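You operate a simulated robot arm through the tools that you are given. There is no shell and no other tool. Be economical: measure what you need, move in short steps, check, and stop when the job is done.

You run a simulated robot arm. Do the job below in one go: nothing can be reset, and whatever is moved stays where it is left.

TASK
Stack the spice tin labelled "paprika" from the end worktop on top of the spice tin labelled "cumin".

Only the result counts: the job must be done as asked and must still hold three seconds after the hand-in. Knocking over, shifting, dropping, spilling or breaking anything else fails it.

THE ROBOT
A 6-joint arm with a two-finger parallel gripper, fixed in place. Base frame: the origin is at the foot of the arm, x ahead of it, y to its left, z up; the work surface is at about z = 0. Lengths are in m, angles in degrees, forces in N, time in s.
With the tool pointing down near the work surface it reaches from about 0.12 to 0.5 m from the base axis. Its first joint turns from -72.0 to 72.0 degrees. Payload 0.65 kg.
The tool frame sits at the grasp point between the pads (the TCP): z along the fingers, y along the line on which they close. The tips reach 0.025 m beyond it. Largest opening 0.076 m; finger width 0.018, thickness 0.01; the body of the gripper, 0.036 by 0.078 m, starts 0.045 m behind the TCP.
Orientation is told as [roll, pitch, yaw] about the base's x, y, z axes, in that order, counted from this pose: with the fingers straight down and closing along the base's y, the tool's x points along the base's -x, its y along +y and its z along -z.

THE INTERFACE
- The arm moves only by the tool play_rows. Its arguments are lists of equal length, an entry for each row: "rotation": the turn, a rotation vector about the tool's x, y, z in degrees, a list of three; "delta_pos": the shift along the tool's x, y, z in m, a list of three; "gripper": the finger opening in m, from 0 to 0.076. In form: {"rotation": [[rx, ry, rz], ...], "delta_pos": [[tx, ty, tz], ...], "gripper": [gripper, ...]}. A call has 1 to 20 rows; each row is the pose to reach, as a shift and turn from the pose commanded when the call began, along the tool's axes at that moment. A row lasts 0.2 s, in which the tool goes at most 0.05 m and 8.6 degrees; a call with a longer step from one row to the next is refused whole, and so is a gripper value outside its range. A pose out of reach is approached as far as the arm can. The call stops where the force on the tool passes 40 N (or 10 N more than at its start, if that is more) or the arm is blocked; 0.2 s more then pass. The fingers move at their own pace (about 0.108 m/s each) and stop on an object; they squeeze with about 31 N. The grip force told is the motor's: it shows also when the fingers shut on nothing. Time passes only in rows, and 0.2 s behind the last, so rows that repeat a pose let the fingers close. The reply holds the time, the measured pose of the TCP, the force on the tool along the base axes, the opening and the grip force, in the units named above and with some noise.
- Cameras (640 x 400 px; columns grow to the right, rows downward): "scene" is fixed at [0.065, 0.2725, 0.4174]; the picture's right is [-0.74, -0.68, 0.00], its down [-0.30, 0.32, -0.90] and it looks along [0.61, -0.66, -0.44] (base axes); focal length 339 px, centre (320, 200). "wrist" rides on the gripper at [0.058, 0.011, -0.081] in the tool frame; the picture's right is [-0.18, 0.98, 0.00], its down [-0.75, -0.14, -0.64] and it looks along [-0.63, -0.12, 0.77] (tool axes); focal length 243 px, centre (320, 200). There is no depth. A picture from a camera that has moved, and an enlarged one, comes with that camera's place and axes in the base frame and with its lens.
- camera(camera): a new picture of that camera. No time passes.
- inspect(camera, box): a new picture of the part [left, top, right, bottom] of that camera's present view, enlarged. No time passes.
- sign_off(): hands the job in; it is judged then, once.

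Go step by step. Nothing tells you positions but the pictures and the camera data: compare them with the known pose of the tool, close in by small moves and look again before you grip or let go. The budget is 90 turns and 36 pictures, counting those below and the enlarged ones. Unless the task says otherwise, let go and move clear before handing in, and close with one line.

The tools are called after "Call:" by a JSON object that holds its "op" and its "data". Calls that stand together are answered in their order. play_rows: Moves the arm, as the interface text tells. Its arguments: {"type":"object","properties":{"rotation":{"type":"array","items":{"type":"array","items":{"type":"number"}}},"delta_pos":{"type":"array","items":{"type":"array","items":{"type":"number"}}},"gripper":{"type":"array","items":{"type":"number"}}},"required":["rotation","delta_pos","gripper"]} The other tools are called the same way: camera (camera) takes a picture; inspect (camera, box) takes an enlarged picture of a part of a camera's view; sign_off () hands the job in.

At the start:

```text
t: 0.0
tool_pos: [0.2746, 0.0896, 0.2731]
tool_rot: [0.0, 0.0, 0.0]
force: [-0.7, 0.7, 0.6]
gripper_width: 0.0764
grasp_force: 0.1
```

scene: 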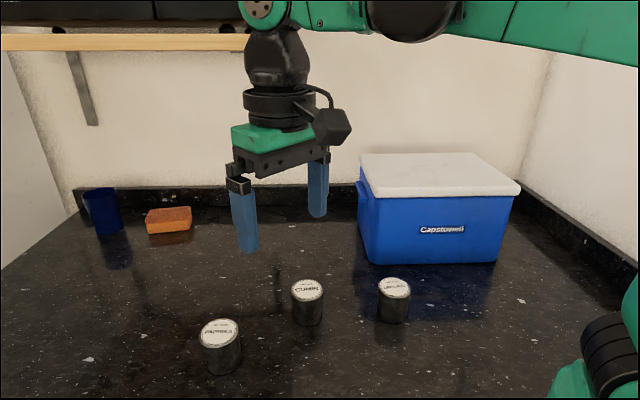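
wrist: 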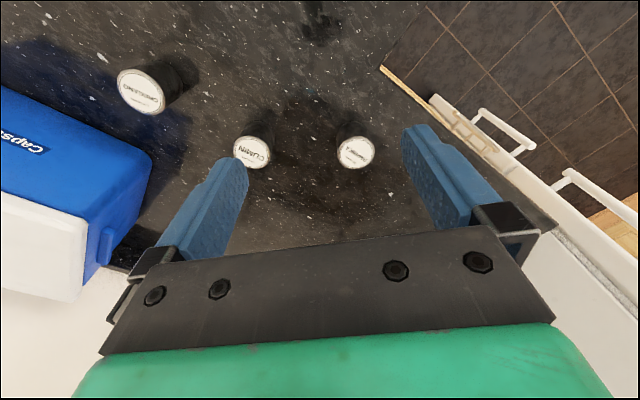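

I see three tins; the middle one in the wrist view reads CUMIN, one reads OREGANO and the third is probably paprika. I'll enlarge the views to confirm the labels and measure them.

Call:
{"op": "inspect", "data": {"camera": "scene", "box": [180, 260, 430, 390]}}

Call:
{"op": "inspect", "data": {"camera": "wrist", "box": [100, 50, 400, 200]}}

```text
2.56 times, centred on (305, 325) of scene
camera zoom: at [0.065, 0.2725, 0.4174], right [-0.74, -0.68, 0.0], down [-0.3, 0.32, -0.9], along [0.61, -0.66, -0.44], focal length 867 px, centre (358, -120)
```

zoom: 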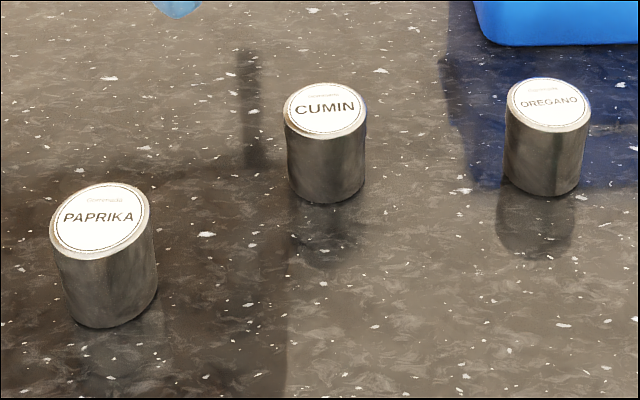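

```text
2.13 times, centred on (250, 125) of wrist
camera zoom: at [0.2162, 0.0995, 0.3542], right [0.18, 0.98, 0.0], down [0.75, -0.14, 0.64], along [0.63, -0.12, -0.77], focal length 518 px, centre (469, 360)
```

zoom: 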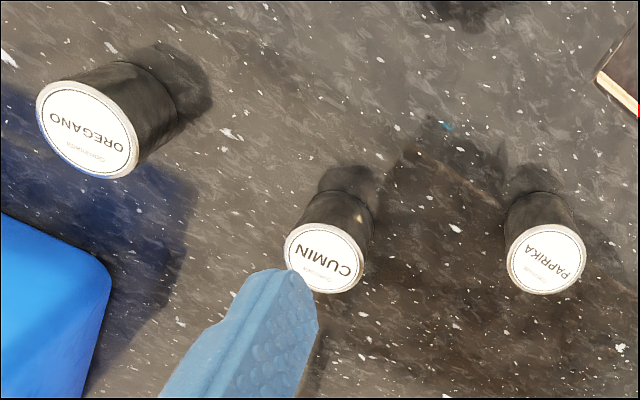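

The labels are clear. Paprika's top centre is about (0.392, 0.118), cumin's about (0.365, -0.025); both tins are about 0.05 tall and 0.053 wide. Next I move above paprika and check.

Call:
{"op": "play_rows", "data": {"rotation": [[0, 0, 0], [0, 0, 0], [0, 0, 0], [0, 0, 0], [0, 0, 0], [0, 0, 0], [0, 0, 0]], "delta_pos": [[-0.02, 0.005, 0.025], [-0.04, 0.01, 0.05], [-0.06, 0.015, 0.08], [-0.08, 0.02, 0.105], [-0.1, 0.025, 0.13], [-0.117, 0.028, 0.153], [-0.117, 0.028, 0.153]], "gripper": [0.076, 0.076, 0.076, 0.076, 0.076, 0.076, 0.076]}}

Call:
{"op": "camera", "data": {"camera": "scene"}}

Call:
{"op": "camera", "data": {"camera": "wrist"}}

```text
t: 1.6
tool_pos: [0.3906, 0.118, 0.1211]
tool_rot: [0.0, 0.0, 0.0]
force: [0.3, 0.7, 0.1]
gripper_width: 0.0758
grasp_force: 0.1
```

```text
31 pictures are left
```

scene: 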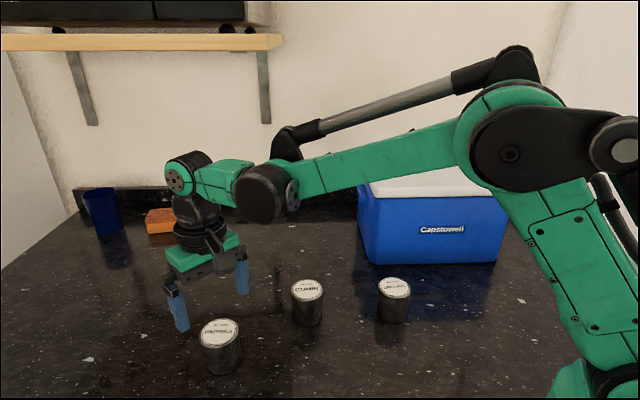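

```text
30 pictures are left
camera wrist: at [0.3321, 0.1289, 0.2006], right [0.18, 0.98, 0.0], down [0.75, -0.14, 0.64], along [0.63, -0.12, -0.77], focal length 243 px, centre (320, 200)
```

wrist: 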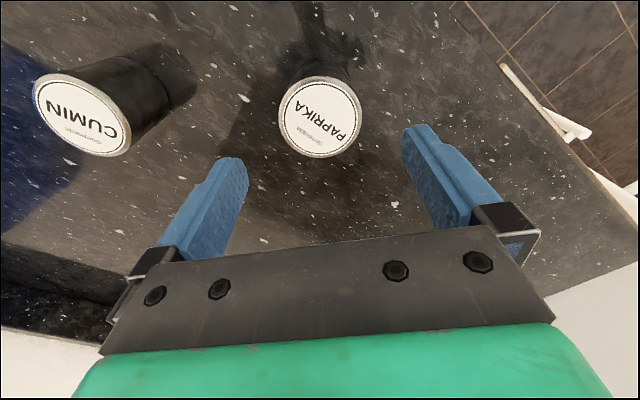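

The tool is centred over paprika (new estimate 0.389, 0.118). I descend in small steps to z about 0.034, with the fingers open.

Call:
{"op": "play_rows", "data": {"rotation": [[0, 0, 0], [0, 0, 0], [0, 0, 0], [0, 0, 0], [0, 0, 0], [0, 0, 0]], "delta_pos": [[0.001, 0, 0.018], [0.001, 0, 0.036], [0.001, 0, 0.054], [0.001, 0, 0.07], [0.001, 0, 0.086], [0.001, 0, 0.086]], "gripper": [0.076, 0.076, 0.076, 0.076, 0.076, 0.076]}}

Call:
{"op": "camera", "data": {"camera": "wrist"}}

Call:
{"op": "inspect", "data": {"camera": "scene", "box": [140, 240, 340, 390]}}

```text
t: 3.0
tool_pos: [0.39, 0.118, 0.0352]
tool_rot: [0.0, 0.1, 0.0]
force: [0.1, 0.2, 0.0]
gripper_width: 0.0759
grasp_force: 0.1
```

```text
29 pictures are left
camera wrist: at [0.3313, 0.128, 0.1158], right [0.18, 0.98, 0.0], down [0.75, -0.14, 0.64], along [0.63, -0.12, -0.77], focal length 243 px, centre (320, 200)
```

wrist: 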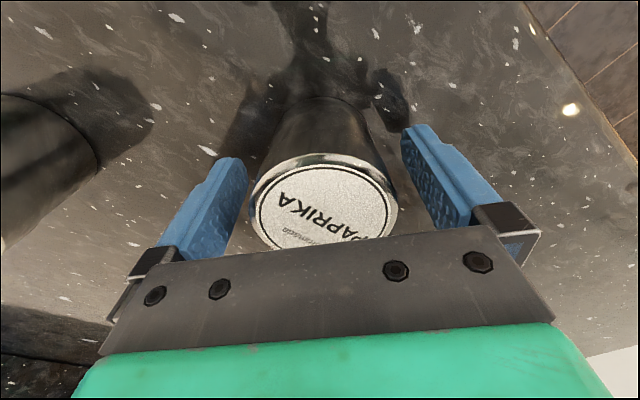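

```text
2.67 times, centred on (240, 315) of scene
camera zoom: at [0.065, 0.2725, 0.4174], right [-0.74, -0.68, 0.0], down [-0.3, 0.32, -0.9], along [0.61, -0.66, -0.44], focal length 903 px, centre (533, -107)
```

zoom: 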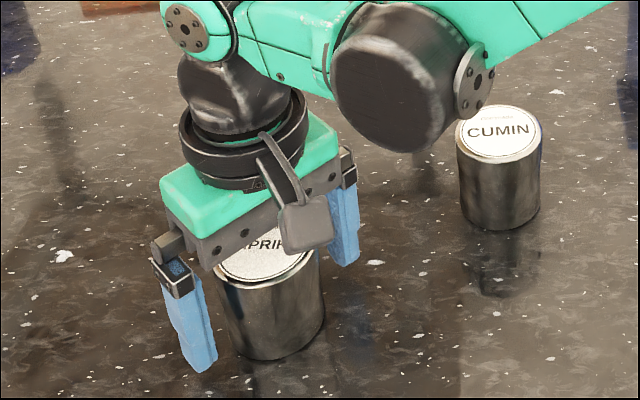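

The tin sits centred between the pads. I close the fingers and let them settle.

Call:
{"op": "play_rows", "data": {"rotation": [[0, 0, 0], [0, 0, 0], [0, 0, 0], [0, 0, 0]], "delta_pos": [[0, 0, 0], [0, 0, 0], [0, 0, 0], [0, 0, 0]], "gripper": [0.06, 0.05, 0.04, 0.04]}}

```text
t: 4.0
tool_pos: [0.3901, 0.1181, 0.0356]
tool_rot: [0.0, 0.0, 0.1]
force: [-0.4, -0.8, -0.3]
gripper_width: 0.0509
grasp_force: 30.8
```

The grip holds at 0.051 opening, so the tin diameter is about 0.051. I lift straight up.

Call:
{"op": "play_rows", "data": {"rotation": [[0, 0, 0], [0, 0, 0], [0, 0, 0], [0, 0, 0], [0, 0, 0], [0, 0, 0]], "delta_pos": [[0, 0, -0.01], [0, 0, -0.03], [0, 0, -0.055], [0, 0, -0.08], [0, 0, -0.1], [0, 0, -0.1]], "gripper": [0.04, 0.04, 0.04, 0.04, 0.04, 0.04]}}

Call:
{"op": "camera", "data": {"camera": "wrist"}}

Call:
{"op": "inspect", "data": {"camera": "scene", "box": [140, 200, 440, 390]}}

```text
t: 5.4
tool_pos: [0.3915, 0.1165, 0.1341]
tool_rot: [0.0, -0.1, 0.0]
force: [1.0, 0.1, -1.5]
gripper_width: 0.0509
grasp_force: 30.8
```

```text
27 pictures are left
camera wrist: at [0.3324, 0.127, 0.2152], right [0.18, 0.98, 0.0], down [0.75, -0.14, 0.64], along [0.63, -0.12, -0.77], focal length 243 px, centre (320, 200)
```

wrist: 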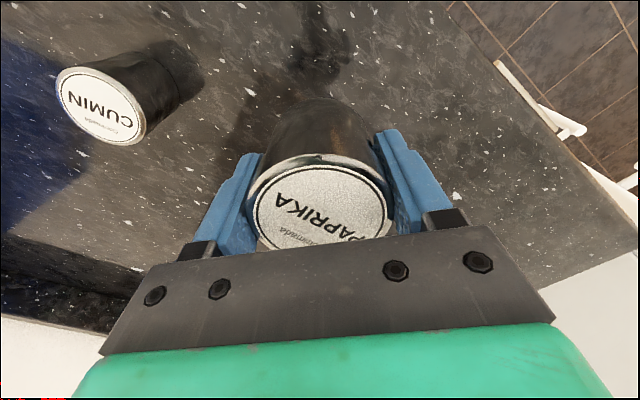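

```text
2.11 times, centred on (290, 295) of scene
camera zoom: at [0.065, 0.2725, 0.4174], right [-0.74, -0.68, 0.0], down [-0.3, 0.32, -0.9], along [0.61, -0.66, -0.44], focal length 713 px, centre (383, 0)
```

zoom: 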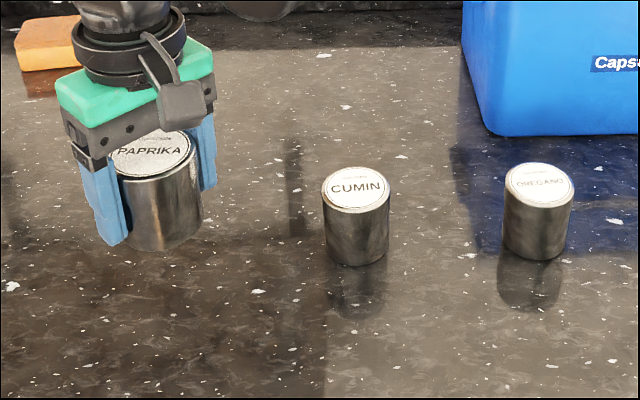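

Paprika is held level and clear. Cumin now estimates to about (0.361, -0.022), with the top at about 0.055. I move part way, keeping the height, and measure cumin again from closer.

Call:
{"op": "play_rows", "data": {"rotation": [[0, 0, 0], [0, 0, 0], [0, 0, 0], [0, 0, 0], [0, 0, 0]], "delta_pos": [[0.008, -0.018, 0], [0.015, -0.036, 0], [0.023, -0.054, 0], [0.03, -0.07, 0], [0.03, -0.07, 0]], "gripper": [0.04, 0.04, 0.04, 0.04, 0.04]}}

Call:
{"op": "inspect", "data": {"camera": "wrist", "box": [100, 20, 420, 260]}}

Call:
{"op": "inspect", "data": {"camera": "scene", "box": [190, 230, 390, 350]}}

```text
t: 6.6
tool_pos: [0.3597, 0.0457, 0.1342]
tool_rot: [0.1, 0.1, 0.0]
force: [0.0, 0.5, -0.6]
gripper_width: 0.0509
grasp_force: 30.8
```

```text
1.67 times, centred on (260, 140) of wrist
camera zoom: at [0.3015, 0.0565, 0.2147], right [0.18, 0.98, 0.0], down [0.75, -0.14, 0.64], along [0.63, -0.12, -0.77], focal length 404 px, centre (420, 300)
```

zoom: 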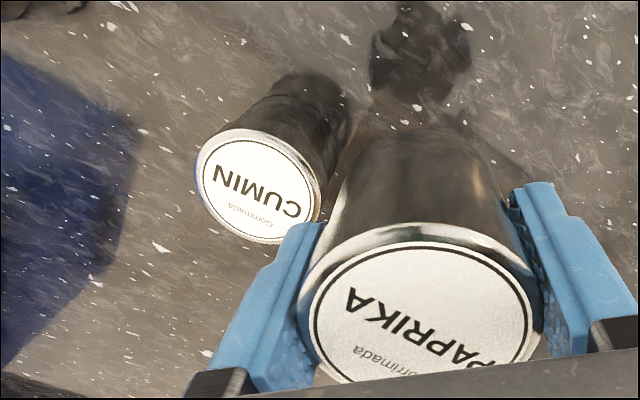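

```text
3.20 times, centred on (290, 290) of scene
camera zoom: at [0.065, 0.2725, 0.4174], right [-0.74, -0.68, 0.0], down [-0.3, 0.32, -0.9], along [0.61, -0.66, -0.44], focal length 1084 px, centre (416, -88)
```

zoom: 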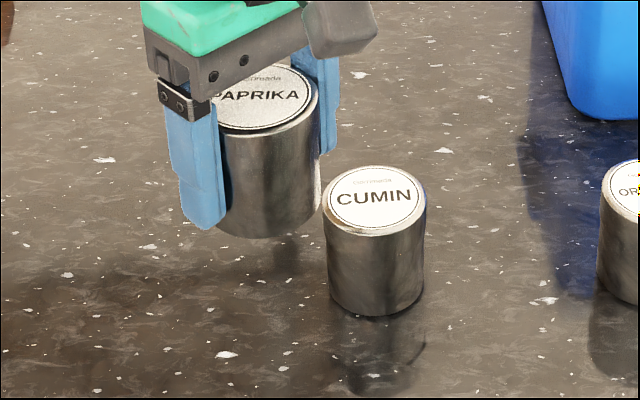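

Cumin measures about (0.361, -0.024) with its top near 0.053, and paprika sits about 1.5 mm toward the base from the TCP. I move over cumin at the same height and check the alignment.

Call:
{"op": "play_rows", "data": {"rotation": [[0, 0, 0], [0, 0, 0], [0, 0, 0], [0, 0, 0], [0, 0, 0], [0, 0, 0]], "delta_pos": [[0, -0.018, 0], [-0.001, -0.036, 0], [-0.002, -0.054, 0], [-0.002, -0.0705, 0], [-0.002, -0.0705, 0.01], [-0.002, -0.0705, 0.01]], "gripper": [0.04, 0.04, 0.04, 0.04, 0.04, 0.04]}}

Call:
{"op": "inspect", "data": {"camera": "scene", "box": [220, 210, 400, 340]}}

Call:
{"op": "inspect", "data": {"camera": "wrist", "box": [200, 60, 440, 260]}}

```text
t: 8.0
tool_pos: [0.3619, -0.0235, 0.1234]
tool_rot: [0.0, 0.0, 0.0]
force: [0.1, 0.1, -1.4]
gripper_width: 0.0509
grasp_force: 31.5
```

```text
3.08 times, centred on (310, 275) of scene
camera zoom: at [0.065, 0.2725, 0.4174], right [-0.74, -0.68, 0.0], down [-0.3, 0.32, -0.9], along [0.61, -0.66, -0.44], focal length 1042 px, centre (351, -31)
```

zoom: 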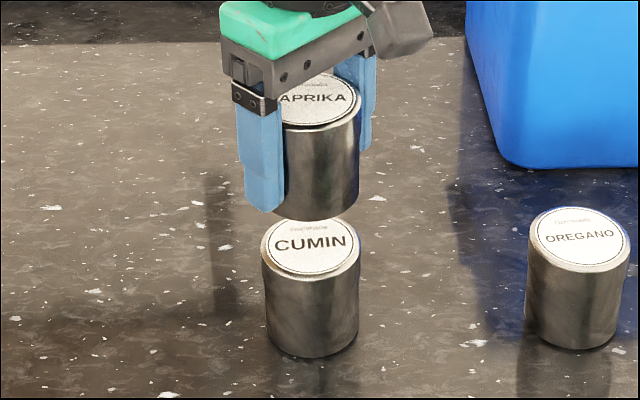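

```text
2.00 times, centred on (320, 160) of wrist
camera zoom: at [0.3042, -0.0139, 0.2038], right [0.18, 0.98, 0.0], down [0.75, -0.14, 0.64], along [0.63, -0.12, -0.77], focal length 485 px, centre (320, 280)
```

zoom: 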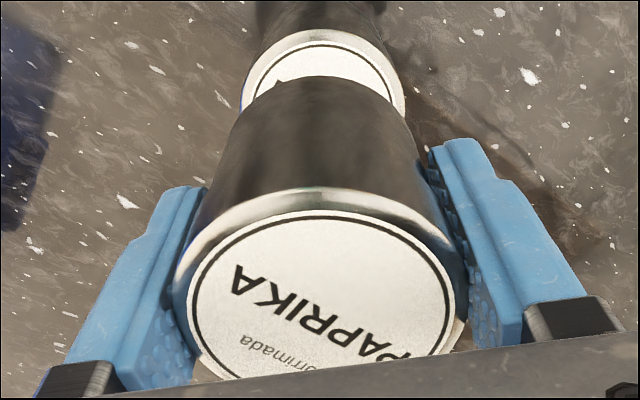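

In both views paprika lines up over cumin to within about 1.5 mm. I apply a 1 mm correction in x and y and lower to just above contact.

Call:
{"op": "play_rows", "data": {"rotation": [[0, 0, 0], [0, 0, 0], [0, 0, 0], [0, 0, 0], [0, 0, 0]], "delta_pos": [[0.001, 0.001, 0.007], [0.001, 0.001, 0.014], [0.001, 0.001, 0.021], [0.001, 0.001, 0.027], [0.001, 0.001, 0.027]], "gripper": [0.04, 0.04, 0.04, 0.04, 0.04]}}

Call:
{"op": "inspect", "data": {"camera": "scene", "box": [250, 230, 370, 340]}}

```text
t: 9.2
tool_pos: [0.3601, -0.0222, 0.0969]
tool_rot: [-0.1, 0.0, -0.1]
force: [0.1, 1.0, -0.3]
gripper_width: 0.051
grasp_force: 31.1
```

```text
3.64 times, centred on (310, 285) of scene
camera zoom: at [0.065, 0.2725, 0.4174], right [-0.74, -0.68, 0.0], down [-0.3, 0.32, -0.9], along [0.61, -0.66, -0.44], focal length 1232 px, centre (356, -109)
```

zoom: 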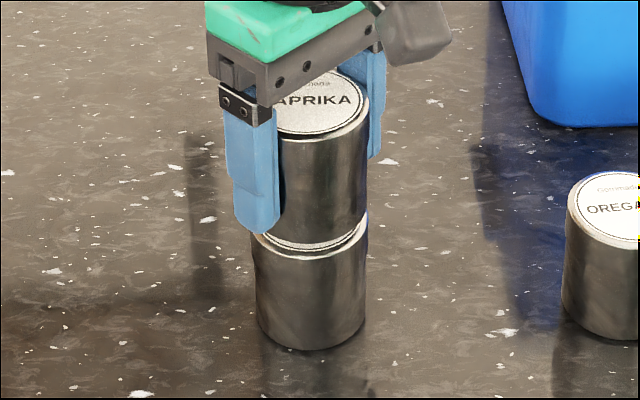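

Paprika is a few millimetres above cumin and well aligned. I lower by small steps until the force shows contact.

Call:
{"op": "play_rows", "data": {"rotation": [[0, 0, 0], [0, 0, 0], [0, 0, 0], [0, 0, 0]], "delta_pos": [[0, 0, 0.0015], [0, 0, 0.003], [0, 0, 0.0045], [0, 0, 0.0045]], "gripper": [0.04, 0.04, 0.04, 0.04]}}

```text
t: 10.2
tool_pos: [0.3613, -0.0221, 0.0932]
tool_rot: [0.0, 0.0, -0.1]
force: [-0.2, 0.6, 0.1]
gripper_width: 0.0509
grasp_force: 30.9
```

No contact yet, so I go on down slowly.

Call:
{"op": "play_rows", "data": {"rotation": [[0, 0, 0], [0, 0, 0], [0, 0, 0]], "delta_pos": [[0, 0, 0.001], [0, 0, 0.002], [0, 0, 0.002]], "gripper": [0.04, 0.04, 0.04]}}

Call:
{"op": "inspect", "data": {"camera": "scene", "box": [275, 265, 345, 325]}}

```text
t: 11.0
tool_pos: [0.3615, -0.023, 0.0913]
tool_rot: [0.0, 0.0, 0.1]
force: [-0.3, 0.5, 10.2]
gripper_width: 0.0507
grasp_force: 30.8
```

```text
6.67 times, centred on (310, 295) of scene
camera zoom: at [0.065, 0.2725, 0.4174], right [-0.74, -0.68, 0.0], down [-0.3, 0.32, -0.9], along [0.61, -0.66, -0.44], focal length 2258 px, centre (387, -433)
```

zoom: 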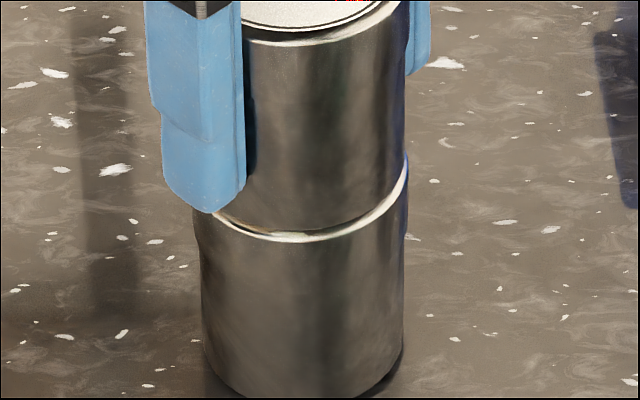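

Contact shows at about 10 N and the stack looks square. I open the fingers in place.

Call:
{"op": "play_rows", "data": {"rotation": [[0, 0, 0], [0, 0, 0], [0, 0, 0], [0, 0, 0], [0, 0, 0]], "delta_pos": [[0, 0, -0.0005], [0, 0, -0.0005], [0, 0, -0.0005], [0, 0, -0.0005], [0, 0, -0.0005]], "gripper": [0.04, 0.055, 0.065, 0.076, 0.076]}}

Call:
{"op": "inspect", "data": {"camera": "scene", "box": [250, 230, 370, 340]}}

```text
t: 12.2
tool_pos: [0.3617, -0.0229, 0.0911]
tool_rot: [0.0, 0.0, 0.1]
force: [0.3, -0.6, 0.5]
gripper_width: 0.0762
grasp_force: 0.1
```

```text
3.64 times, centred on (310, 285) of scene
camera zoom: at [0.065, 0.2725, 0.4174], right [-0.74, -0.68, 0.0], down [-0.3, 0.32, -0.9], along [0.61, -0.66, -0.44], focal length 1232 px, centre (356, -109)
```

zoom: 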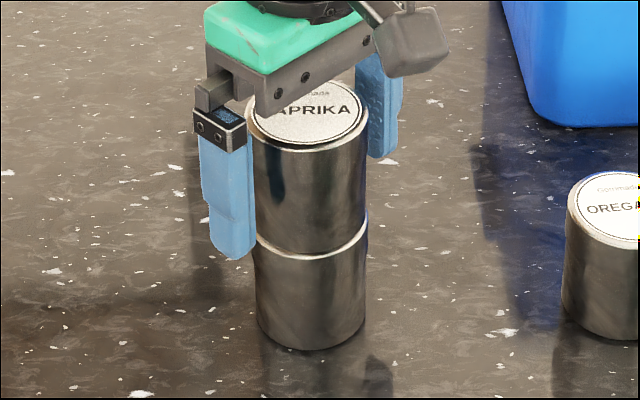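

The fingers are clear and the stack stands straight. I raise the tool straight up.

Call:
{"op": "play_rows", "data": {"rotation": [[0, 0, 0], [0, 0, 0], [0, 0, 0], [0, 0, 0], [0, 0, 0], [0, 0, 0], [0, 0, 0]], "delta_pos": [[0, 0, -0.01], [0, 0, -0.025], [0, 0, -0.045], [0, 0, -0.07], [0, 0, -0.095], [0, 0, -0.12], [0, 0, -0.12]], "gripper": [0.076, 0.076, 0.076, 0.076, 0.076, 0.076, 0.076]}}

Call:
{"op": "camera", "data": {"camera": "scene"}}

```text
t: 13.8
tool_pos: [0.3604, -0.0217, 0.2111]
tool_rot: [-0.1, 0.1, -0.1]
force: [0.0, -1.1, 0.2]
gripper_width: 0.0759
grasp_force: 0.0
```

```text
18 pictures are left
```

scene: 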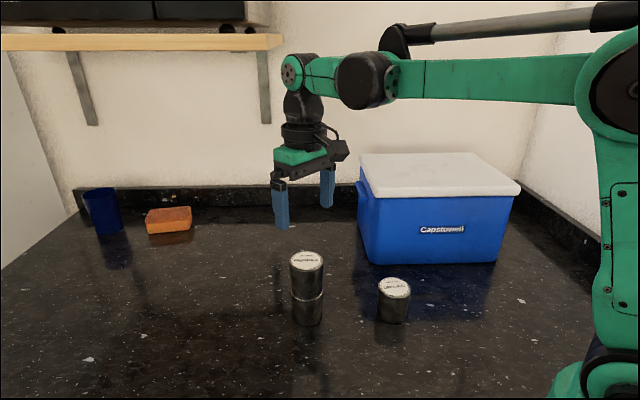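

Paprika stands on cumin, nothing else has moved, and the gripper is clear. I hand in.

Call:
{"op": "sign_off", "data": {}}

```text
The job is handed in.
```

The paprika tin is stacked squarely on top of the cumin tin, the gripper is clear, and the last picture showed nothing else moved.
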